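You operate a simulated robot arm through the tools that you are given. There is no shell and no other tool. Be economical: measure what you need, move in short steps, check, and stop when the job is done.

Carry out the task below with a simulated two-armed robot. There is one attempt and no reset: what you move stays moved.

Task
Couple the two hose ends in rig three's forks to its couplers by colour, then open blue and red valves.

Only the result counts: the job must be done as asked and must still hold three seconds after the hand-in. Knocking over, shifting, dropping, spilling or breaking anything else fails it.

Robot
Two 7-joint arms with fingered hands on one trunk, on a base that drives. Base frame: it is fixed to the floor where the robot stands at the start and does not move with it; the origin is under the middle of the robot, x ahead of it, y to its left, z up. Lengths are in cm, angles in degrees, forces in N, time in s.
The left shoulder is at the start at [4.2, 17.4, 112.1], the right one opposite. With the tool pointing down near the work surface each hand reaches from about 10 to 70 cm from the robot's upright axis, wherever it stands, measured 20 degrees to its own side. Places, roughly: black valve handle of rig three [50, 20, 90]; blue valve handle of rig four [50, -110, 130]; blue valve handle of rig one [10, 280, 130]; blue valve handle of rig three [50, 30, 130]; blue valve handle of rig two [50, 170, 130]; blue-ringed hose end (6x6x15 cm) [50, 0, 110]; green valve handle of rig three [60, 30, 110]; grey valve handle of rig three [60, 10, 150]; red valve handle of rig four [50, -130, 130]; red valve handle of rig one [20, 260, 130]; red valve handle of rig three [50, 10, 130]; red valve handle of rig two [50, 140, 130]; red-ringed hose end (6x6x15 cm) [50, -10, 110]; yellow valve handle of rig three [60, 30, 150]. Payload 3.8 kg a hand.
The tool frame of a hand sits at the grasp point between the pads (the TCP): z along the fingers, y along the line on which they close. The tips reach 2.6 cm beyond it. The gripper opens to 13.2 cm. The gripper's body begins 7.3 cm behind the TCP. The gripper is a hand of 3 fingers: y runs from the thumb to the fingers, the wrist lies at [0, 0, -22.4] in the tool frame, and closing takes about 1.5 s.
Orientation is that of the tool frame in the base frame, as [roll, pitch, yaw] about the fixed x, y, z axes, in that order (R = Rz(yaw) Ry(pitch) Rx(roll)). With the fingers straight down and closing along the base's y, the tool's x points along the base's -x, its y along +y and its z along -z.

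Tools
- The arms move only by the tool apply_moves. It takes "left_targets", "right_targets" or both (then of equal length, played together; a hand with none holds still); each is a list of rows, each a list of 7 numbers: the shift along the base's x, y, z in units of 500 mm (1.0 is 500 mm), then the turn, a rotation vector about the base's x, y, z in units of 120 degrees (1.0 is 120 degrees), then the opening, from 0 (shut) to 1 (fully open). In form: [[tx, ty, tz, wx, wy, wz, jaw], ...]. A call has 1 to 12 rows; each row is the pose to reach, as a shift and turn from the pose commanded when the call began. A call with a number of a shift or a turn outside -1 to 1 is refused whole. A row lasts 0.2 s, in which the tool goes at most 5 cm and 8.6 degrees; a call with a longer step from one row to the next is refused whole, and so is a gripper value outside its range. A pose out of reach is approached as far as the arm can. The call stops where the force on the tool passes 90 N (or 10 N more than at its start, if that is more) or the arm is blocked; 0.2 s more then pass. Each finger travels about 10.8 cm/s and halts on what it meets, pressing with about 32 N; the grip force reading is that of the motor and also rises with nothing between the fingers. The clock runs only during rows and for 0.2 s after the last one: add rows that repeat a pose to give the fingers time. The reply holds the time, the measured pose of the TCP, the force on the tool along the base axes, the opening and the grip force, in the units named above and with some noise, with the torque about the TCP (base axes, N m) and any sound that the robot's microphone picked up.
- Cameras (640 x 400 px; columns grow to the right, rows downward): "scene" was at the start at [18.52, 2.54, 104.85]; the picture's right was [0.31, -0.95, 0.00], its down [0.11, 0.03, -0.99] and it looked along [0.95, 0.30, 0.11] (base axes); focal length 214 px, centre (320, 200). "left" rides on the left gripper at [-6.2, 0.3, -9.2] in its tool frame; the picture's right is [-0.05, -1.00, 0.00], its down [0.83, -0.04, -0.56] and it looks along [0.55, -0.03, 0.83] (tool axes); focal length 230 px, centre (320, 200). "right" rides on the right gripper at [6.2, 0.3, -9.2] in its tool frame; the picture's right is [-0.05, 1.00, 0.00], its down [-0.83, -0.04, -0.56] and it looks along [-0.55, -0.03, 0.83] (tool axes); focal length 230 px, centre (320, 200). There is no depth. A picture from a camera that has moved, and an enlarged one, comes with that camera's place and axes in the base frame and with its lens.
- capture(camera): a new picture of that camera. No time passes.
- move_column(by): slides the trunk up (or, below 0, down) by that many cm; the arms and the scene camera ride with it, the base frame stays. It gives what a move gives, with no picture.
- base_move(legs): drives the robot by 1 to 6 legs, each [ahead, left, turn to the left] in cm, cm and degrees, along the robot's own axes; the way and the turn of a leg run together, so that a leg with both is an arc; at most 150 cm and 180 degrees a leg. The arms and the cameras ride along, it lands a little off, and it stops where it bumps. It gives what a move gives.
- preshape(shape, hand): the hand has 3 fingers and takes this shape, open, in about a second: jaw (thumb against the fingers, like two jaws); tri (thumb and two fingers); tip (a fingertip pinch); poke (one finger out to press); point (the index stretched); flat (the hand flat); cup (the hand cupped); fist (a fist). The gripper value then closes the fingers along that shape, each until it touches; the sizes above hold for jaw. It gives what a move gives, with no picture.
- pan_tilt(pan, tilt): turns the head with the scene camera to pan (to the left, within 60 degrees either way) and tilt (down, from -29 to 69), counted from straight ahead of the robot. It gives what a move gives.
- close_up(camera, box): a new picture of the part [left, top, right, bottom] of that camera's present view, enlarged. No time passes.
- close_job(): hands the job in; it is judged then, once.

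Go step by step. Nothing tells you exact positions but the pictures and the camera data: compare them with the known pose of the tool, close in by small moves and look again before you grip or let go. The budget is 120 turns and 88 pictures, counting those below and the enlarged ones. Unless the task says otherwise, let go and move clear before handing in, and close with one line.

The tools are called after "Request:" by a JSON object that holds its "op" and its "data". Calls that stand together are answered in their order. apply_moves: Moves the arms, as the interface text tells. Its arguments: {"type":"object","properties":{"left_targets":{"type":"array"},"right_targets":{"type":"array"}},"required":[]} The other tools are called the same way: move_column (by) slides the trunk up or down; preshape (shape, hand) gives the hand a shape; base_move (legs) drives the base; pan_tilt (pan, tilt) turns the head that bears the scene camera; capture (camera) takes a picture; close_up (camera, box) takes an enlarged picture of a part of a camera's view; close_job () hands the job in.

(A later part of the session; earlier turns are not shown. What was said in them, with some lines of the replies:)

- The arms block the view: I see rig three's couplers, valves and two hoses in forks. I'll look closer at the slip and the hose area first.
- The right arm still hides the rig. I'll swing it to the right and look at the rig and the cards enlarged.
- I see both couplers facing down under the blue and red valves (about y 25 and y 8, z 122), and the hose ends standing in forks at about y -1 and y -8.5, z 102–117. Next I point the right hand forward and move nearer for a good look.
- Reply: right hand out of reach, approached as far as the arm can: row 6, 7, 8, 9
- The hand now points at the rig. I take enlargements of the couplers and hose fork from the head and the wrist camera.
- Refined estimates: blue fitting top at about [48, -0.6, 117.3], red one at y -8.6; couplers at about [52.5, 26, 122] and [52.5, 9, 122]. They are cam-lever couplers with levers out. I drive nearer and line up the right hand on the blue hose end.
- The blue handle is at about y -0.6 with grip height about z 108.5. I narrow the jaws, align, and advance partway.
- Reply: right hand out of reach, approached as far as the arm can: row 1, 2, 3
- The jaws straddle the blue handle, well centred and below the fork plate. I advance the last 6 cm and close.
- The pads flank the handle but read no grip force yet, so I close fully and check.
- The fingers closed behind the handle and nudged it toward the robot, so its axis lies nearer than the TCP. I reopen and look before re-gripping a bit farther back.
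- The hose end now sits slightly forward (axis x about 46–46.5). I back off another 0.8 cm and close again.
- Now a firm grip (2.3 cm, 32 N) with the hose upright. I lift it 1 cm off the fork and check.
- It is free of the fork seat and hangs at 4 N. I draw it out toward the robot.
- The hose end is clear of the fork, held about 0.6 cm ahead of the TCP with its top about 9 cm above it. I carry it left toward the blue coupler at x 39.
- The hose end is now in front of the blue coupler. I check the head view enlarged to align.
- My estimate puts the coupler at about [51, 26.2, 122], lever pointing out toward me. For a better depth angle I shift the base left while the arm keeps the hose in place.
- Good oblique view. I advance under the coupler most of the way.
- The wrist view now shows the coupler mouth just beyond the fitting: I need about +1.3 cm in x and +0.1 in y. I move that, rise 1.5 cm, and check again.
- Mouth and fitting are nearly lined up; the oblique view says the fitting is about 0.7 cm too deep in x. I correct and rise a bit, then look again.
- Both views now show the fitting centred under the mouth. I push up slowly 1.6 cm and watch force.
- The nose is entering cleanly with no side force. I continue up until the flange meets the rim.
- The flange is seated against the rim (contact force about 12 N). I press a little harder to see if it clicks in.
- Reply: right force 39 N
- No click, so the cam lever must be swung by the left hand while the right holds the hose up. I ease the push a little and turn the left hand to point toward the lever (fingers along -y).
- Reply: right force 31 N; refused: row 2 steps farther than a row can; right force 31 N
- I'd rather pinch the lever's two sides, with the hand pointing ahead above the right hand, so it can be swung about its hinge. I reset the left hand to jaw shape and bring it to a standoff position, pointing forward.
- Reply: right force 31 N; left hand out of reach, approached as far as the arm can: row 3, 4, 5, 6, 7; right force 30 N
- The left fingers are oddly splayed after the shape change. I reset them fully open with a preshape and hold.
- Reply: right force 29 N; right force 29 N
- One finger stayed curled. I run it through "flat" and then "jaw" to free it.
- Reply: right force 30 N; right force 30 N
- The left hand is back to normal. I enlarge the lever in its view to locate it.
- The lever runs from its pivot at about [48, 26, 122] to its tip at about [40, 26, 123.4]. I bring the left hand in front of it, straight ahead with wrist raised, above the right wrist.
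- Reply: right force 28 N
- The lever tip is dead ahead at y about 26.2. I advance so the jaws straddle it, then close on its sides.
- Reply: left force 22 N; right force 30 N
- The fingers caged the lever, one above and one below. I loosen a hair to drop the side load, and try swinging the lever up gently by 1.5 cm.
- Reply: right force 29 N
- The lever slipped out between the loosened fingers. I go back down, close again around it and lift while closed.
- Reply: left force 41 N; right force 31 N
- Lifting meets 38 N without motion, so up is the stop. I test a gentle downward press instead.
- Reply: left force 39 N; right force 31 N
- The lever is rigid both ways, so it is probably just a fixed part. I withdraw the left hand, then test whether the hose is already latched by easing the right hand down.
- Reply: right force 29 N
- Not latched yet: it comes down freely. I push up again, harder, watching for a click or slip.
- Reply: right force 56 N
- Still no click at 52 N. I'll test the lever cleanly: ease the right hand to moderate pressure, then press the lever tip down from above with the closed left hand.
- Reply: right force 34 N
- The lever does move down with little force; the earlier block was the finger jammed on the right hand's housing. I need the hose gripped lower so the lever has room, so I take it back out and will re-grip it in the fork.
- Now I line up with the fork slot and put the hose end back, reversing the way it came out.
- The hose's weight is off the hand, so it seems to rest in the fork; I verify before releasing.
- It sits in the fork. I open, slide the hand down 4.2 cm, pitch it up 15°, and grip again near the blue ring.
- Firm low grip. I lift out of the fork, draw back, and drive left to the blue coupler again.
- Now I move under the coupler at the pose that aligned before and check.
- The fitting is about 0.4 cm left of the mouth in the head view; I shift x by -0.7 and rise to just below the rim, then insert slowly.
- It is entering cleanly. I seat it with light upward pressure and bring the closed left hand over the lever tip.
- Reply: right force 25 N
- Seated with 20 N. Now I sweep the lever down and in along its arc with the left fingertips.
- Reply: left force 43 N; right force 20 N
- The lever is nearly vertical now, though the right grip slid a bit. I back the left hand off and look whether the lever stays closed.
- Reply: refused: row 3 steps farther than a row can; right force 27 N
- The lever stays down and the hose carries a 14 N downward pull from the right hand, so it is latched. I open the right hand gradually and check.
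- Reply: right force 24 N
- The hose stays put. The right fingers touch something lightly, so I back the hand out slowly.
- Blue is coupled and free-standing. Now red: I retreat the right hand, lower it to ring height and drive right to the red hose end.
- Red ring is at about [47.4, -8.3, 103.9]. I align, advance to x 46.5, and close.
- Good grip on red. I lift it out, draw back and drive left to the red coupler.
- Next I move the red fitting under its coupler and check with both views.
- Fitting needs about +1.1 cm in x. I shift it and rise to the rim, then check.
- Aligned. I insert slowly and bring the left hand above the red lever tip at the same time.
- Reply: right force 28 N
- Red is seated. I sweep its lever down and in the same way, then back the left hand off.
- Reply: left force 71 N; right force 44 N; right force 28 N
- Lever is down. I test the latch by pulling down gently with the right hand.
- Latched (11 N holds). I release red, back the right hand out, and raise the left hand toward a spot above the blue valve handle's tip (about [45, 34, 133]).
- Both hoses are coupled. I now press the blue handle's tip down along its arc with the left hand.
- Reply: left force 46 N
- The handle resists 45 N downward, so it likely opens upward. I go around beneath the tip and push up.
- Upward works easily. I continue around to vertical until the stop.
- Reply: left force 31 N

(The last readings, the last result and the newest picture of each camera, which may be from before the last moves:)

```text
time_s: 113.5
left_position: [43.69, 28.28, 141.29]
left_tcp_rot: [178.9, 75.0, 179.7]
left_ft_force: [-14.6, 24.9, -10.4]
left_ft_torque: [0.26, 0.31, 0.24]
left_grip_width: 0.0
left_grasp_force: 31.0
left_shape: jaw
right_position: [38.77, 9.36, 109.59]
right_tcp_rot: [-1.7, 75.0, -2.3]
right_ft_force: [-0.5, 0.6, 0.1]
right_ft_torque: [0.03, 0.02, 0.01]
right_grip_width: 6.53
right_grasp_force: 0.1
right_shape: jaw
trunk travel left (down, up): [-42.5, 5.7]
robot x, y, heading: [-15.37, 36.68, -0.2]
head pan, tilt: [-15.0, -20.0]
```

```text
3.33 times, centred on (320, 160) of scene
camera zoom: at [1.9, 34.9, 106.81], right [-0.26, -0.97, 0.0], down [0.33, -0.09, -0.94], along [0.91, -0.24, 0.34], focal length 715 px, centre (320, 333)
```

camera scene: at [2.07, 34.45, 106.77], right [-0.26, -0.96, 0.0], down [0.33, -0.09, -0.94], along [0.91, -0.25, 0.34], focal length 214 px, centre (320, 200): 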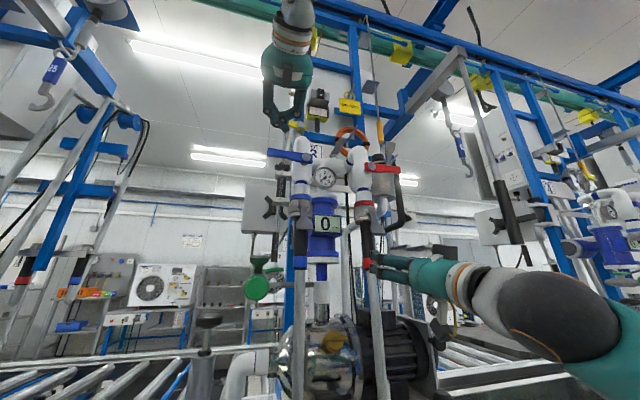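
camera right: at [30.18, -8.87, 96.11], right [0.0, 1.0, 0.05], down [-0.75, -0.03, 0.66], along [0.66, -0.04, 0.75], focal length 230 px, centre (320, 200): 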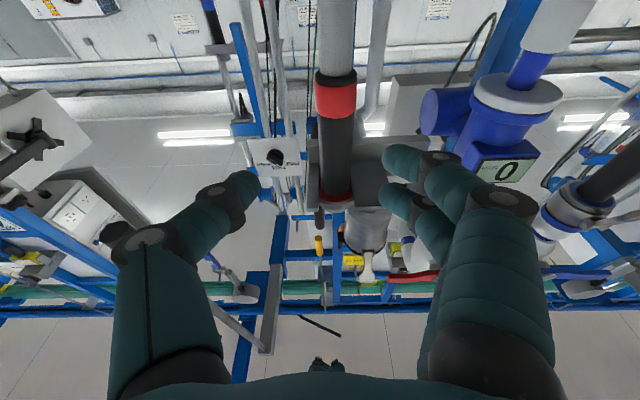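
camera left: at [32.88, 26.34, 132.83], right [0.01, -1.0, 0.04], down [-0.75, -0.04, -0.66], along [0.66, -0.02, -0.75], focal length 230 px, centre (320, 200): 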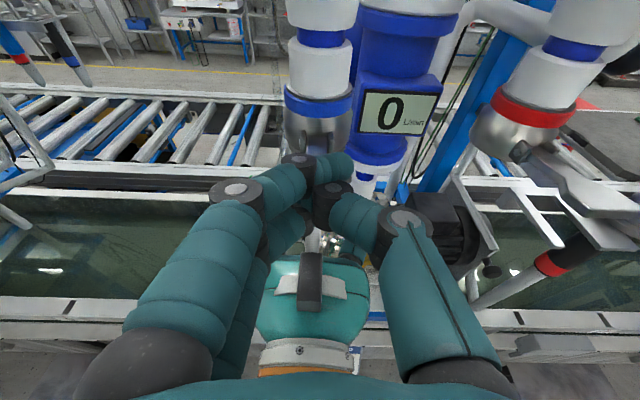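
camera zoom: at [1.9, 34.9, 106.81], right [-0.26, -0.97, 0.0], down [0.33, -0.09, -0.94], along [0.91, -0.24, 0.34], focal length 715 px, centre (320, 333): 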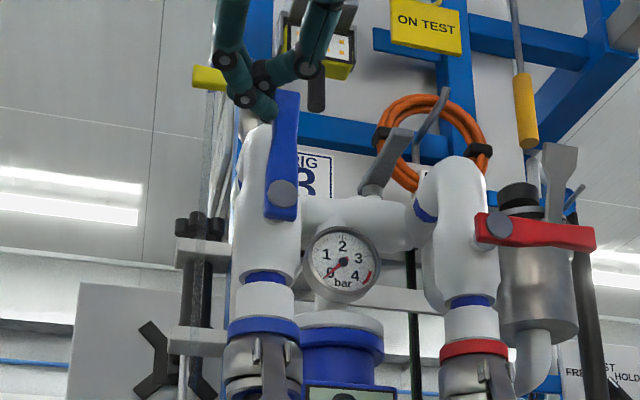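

Blue valve is open at its stop. I withdraw the left hand and bring the closed right hand under the red handle's tip, pushing up.

Request:
{"op": "apply_moves", "data": {"right_targets": [[-0.04, 0, 0, 0, 0, 0, 0.3], [-0.09, -0.05, 0.05, 0, 0, 0, 0], [-0.09, -0.1, 0.12, 0, 0, 0, 0], [-0.09, -0.15, 0.2, 0, 0, 0, 0], [-0.09, -0.15, 0.28, 0, 0, 0, 0], [-0.09, -0.15, 0.36, 0, 0, 0, 0], [-0.01, -0.15, 0.36, 0, 0, 0, 0], [0.05, -0.15, 0.36, 0, 0, 0, 0], [0.1, -0.15, 0.36, 0, 0, 0, 0], [0.1, -0.15, 0.4, 0, 0, 0, 0], [0.1, -0.155, 0.44, 0, 0, 0, 0], [0.1, -0.162, 0.478, 0, 0, 0, 0]], "left_targets": [[0, 0.03, 0, 0, 0, 0, 0], [-0.06, 0.06, 0, 0, 0, 0, 0], [-0.14, 0.08, 0, 0, 0, 0, 0], [-0.2, 0.14, 0, 0, 0, 0, 0], [-0.22, 0.22, -0.03, 0, 0, 0, 0], [-0.22, 0.3, -0.03, 0, 0, 0, 0], [-0.22, 0.3, -0.03, 0, 0, 0, 0], [-0.22, 0.3, -0.03, 0, 0, 0, 0], [-0.22, 0.3, -0.03, 0, 0, 0, 0], [-0.22, 0.3, -0.03, 0, 0, 0, 0], [-0.22, 0.3, -0.03, 0, 0, 0, 0], [-0.22, 0.3, -0.03, 0, 0, 0, 0]]}}

Request:
{"op": "close_up", "data": {"camera": "scene", "box": [260, 100, 420, 220]}}

```text
time_s: 116.1
left_position: [33.15, 42.45, 139.76]
left_tcp_rot: [178.3, 75.0, 178.5]
left_ft_force: [-0.1, 0.3, -0.7]
left_ft_torque: [0.01, -0.04, 0.02]
left_grip_width: 0.0
left_grasp_force: 31.9
left_shape: jaw
right_position: [43.78, 0.72, 133.25]
right_tcp_rot: [-0.8, 75.2, -1.4]
right_ft_force: [1.2, 0.5, -3.6]
right_ft_torque: [-0.02, 0.07, -0.04]
right_grip_width: 0.01
right_grasp_force: 31.2
right_shape: jaw
trunk travel left (down, up): [-42.5, 5.7]
robot x, y, heading: [-15.48, 36.22, -0.2]
head pan, tilt: [-15.0, -20.0]
```

```text
3.33 times, centred on (340, 160) of scene
camera zoom: at [2.09, 34.45, 106.77], right [-0.26, -0.96, 0.0], down [0.33, -0.09, -0.94], along [0.91, -0.25, 0.34], focal length 715 px, centre (253, 333)
```

zoom: 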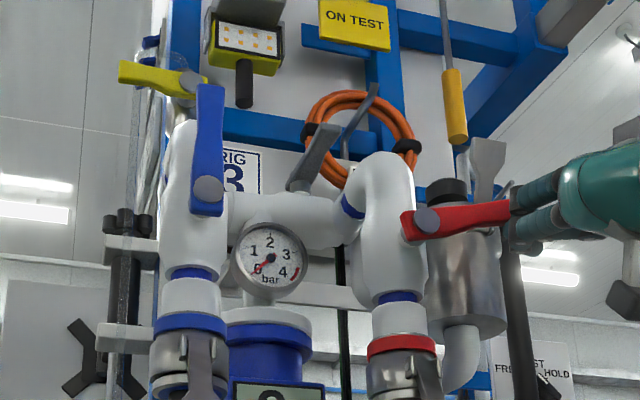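

Red handle is turning. I continue it around to vertical.

Request:
{"op": "apply_moves", "data": {"right_targets": [[0, -0.002, 0.03, 0, 0, 0, 0], [0, 0.011, 0.056, 0, 0, 0, 0], [0, 0.033, 0.085, 0, 0, 0, 0], [0, 0.048, 0.102, 0, 0, 0, 0], [0, 0.063, 0.115, 0, 0, 0, 0], [0, 0.082, 0.128, 0, 0, 0, 0], [0, 0.099, 0.136, 0, 0, 0, 0], [0, 0.115, 0.14, 0, 0, 0, 0], [0, 0.128, 0.142, 0, 0, 0, 0], [0, 0.138, 0.142, 0, 0, 0, 0]]}}

Request:
{"op": "close_up", "data": {"camera": "scene", "box": [260, 100, 420, 220]}}

```text
time_s: 118.3
left_position: [33.01, 42.14, 140.08]
left_tcp_rot: [177.7, 75.1, 177.7]
left_ft_force: [-0.4, 0.1, -0.9]
left_ft_torque: [0.01, -0.01, -0.01]
left_grip_width: 0.01
left_grasp_force: 31.8
left_shape: jaw
right_position: [43.83, 7.14, 140.38]
right_tcp_rot: [0.3, 75.2, -1.0]
right_ft_force: [-8.9, -21.8, -6.2]
right_ft_torque: [0.0, 0.08, -0.16]
right_grip_width: 0.01
right_grasp_force: 32.0
right_shape: jaw
trunk travel left (down, up): [-42.5, 5.7]
robot x, y, heading: [-15.82, 36.36, -0.3]
head pan, tilt: [-15.0, -20.0]
```

```text
3.33 times, centred on (340, 160) of scene
camera zoom: at [1.98, 34.07, 106.78], right [-0.26, -0.96, 0.0], down [0.33, -0.09, -0.94], along [0.91, -0.25, 0.34], focal length 715 px, centre (253, 333)
```

zoom: 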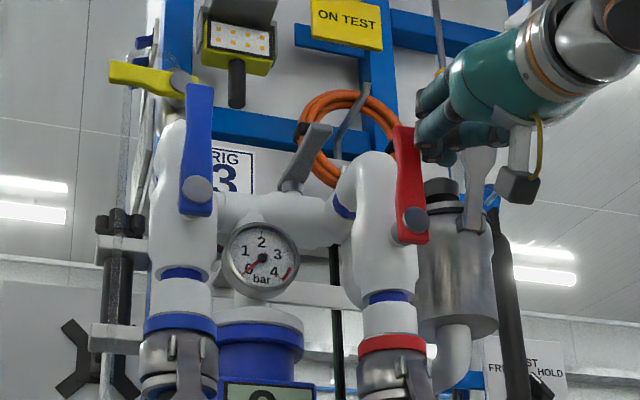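

Both valves are at their stops. I withdraw the right hand, back the robot off and take a final look.

Request:
{"op": "apply_moves", "data": {"right_targets": [[0, -0.03, 0, 0, 0, 0, 0], [-0.04, -0.06, 0, 0, 0, 0, 0], [-0.12, -0.08, 0, 0, 0, 0, 0], [-0.2, -0.1, 0, 0, 0, 0, 0]]}}

Request:
{"op": "base_move", "data": {"legs": [[-20, 0, 0]]}}

Request:
{"op": "capture", "data": {"camera": "scene"}}

Request:
{"op": "close_up", "data": {"camera": "scene", "box": [260, 120, 420, 240]}}

```text
time_s: 119.3
left_position: [33.09, 42.48, 140.06]
left_tcp_rot: [178.3, 75.0, 178.4]
left_ft_force: [0.6, -1.1, -0.2]
left_ft_torque: [0.01, -0.03, 0.01]
left_grip_width: 0.0
left_grasp_force: 32.2
left_shape: jaw
right_position: [33.47, 2.76, 140.7]
right_tcp_rot: [-1.0, 75.1, -1.7]
right_ft_force: [-0.9, -0.4, 0.0]
right_ft_torque: [0.02, 0.02, -0.01]
right_grip_width: 0.01
right_grasp_force: 32.4
right_shape: jaw
trunk travel left (down, up): [-42.5, 5.7]
robot x, y, heading: [-15.9, 36.7, -0.2]
head pan, tilt: [-15.0, -20.0]
```

```text
time_s: 120.8
left_position: [13.77, 42.4, 140.11]
left_tcp_rot: [178.3, 75.0, 178.2]
left_ft_force: [0.3, -0.6, 0.4]
left_ft_torque: [0.02, 0.0, -0.03]
left_grip_width: 0.0
left_grasp_force: 32.2
left_shape: jaw
right_position: [13.97, 2.57, 140.69]
right_tcp_rot: [-0.8, 75.1, -1.8]
right_ft_force: [0.3, -1.2, 0.3]
right_ft_torque: [0.0, 0.02, -0.01]
right_grip_width: 0.0
right_grasp_force: 32.1
right_shape: jaw
trunk travel left (down, up): [-42.5, 5.7]
robot x, y, heading: [-35.16, 36.51, -0.5]
head pan, tilt: [-15.0, -20.0]
```

```text
4 pictures are left
camera scene: at [-17.41, 34.5, 106.77], right [-0.27, -0.96, 0.0], down [0.33, -0.09, -0.94], along [0.91, -0.25, 0.34], focal length 214 px, centre (320, 200)
```

scene: 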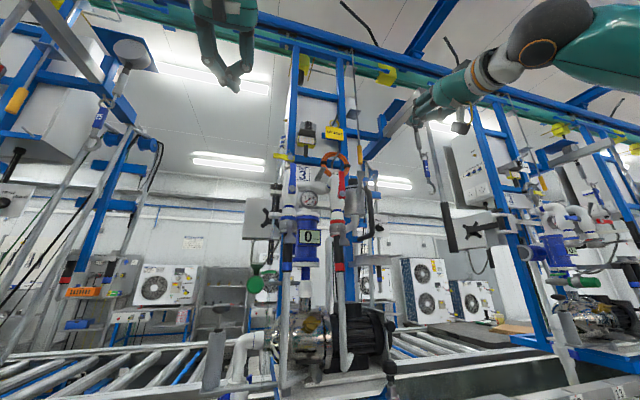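

```text
3.33 times, centred on (340, 180) of scene
camera zoom: at [-17.41, 34.5, 106.77], right [-0.27, -0.96, 0.0], down [0.33, -0.09, -0.94], along [0.91, -0.25, 0.34], focal length 715 px, centre (253, 267)
```

zoom: 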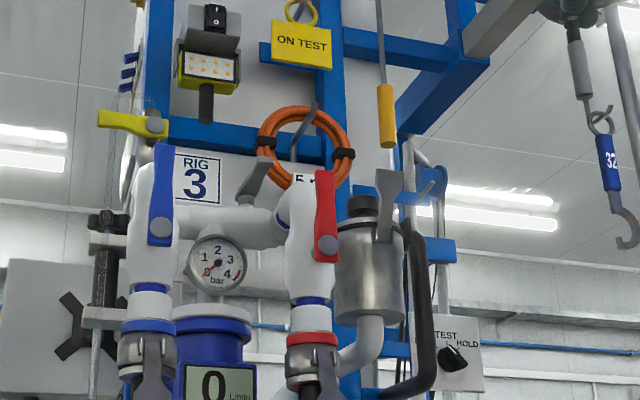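

Both handles are vertical; one last look at the couplers and levers.

Request:
{"op": "close_up", "data": {"camera": "scene", "box": [265, 190, 375, 290]}}

```text
4.00 times, centred on (320, 240) of scene
camera zoom: at [-17.41, 34.5, 106.77], right [-0.27, -0.96, 0.0], down [0.33, -0.09, -0.94], along [0.91, -0.25, 0.34], focal length 858 px, centre (320, 40)
```

zoom: 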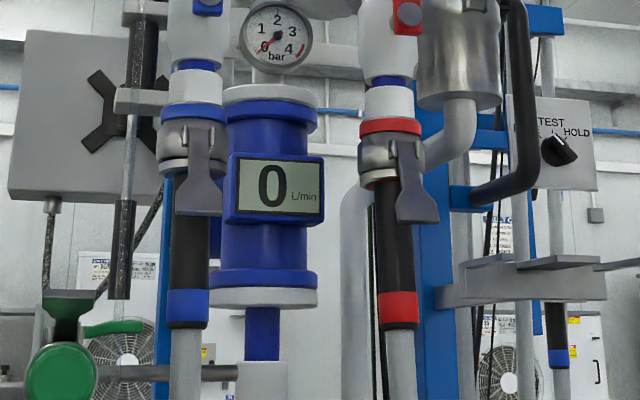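

Both hose ends hang straight in their matching couplers with levers closed, and the blue and red valves are open. The hands are clear, so I hand in.

Request:
{"op": "close_job", "data": {}}

```text
The job is handed in.
```

On rig three, the blue- and red-ringed hose ends are coupled to the couplers of the same colour, with both cam levers closed. The blue and red valves are open against their stops, both hands are clear, and the job is handed in.
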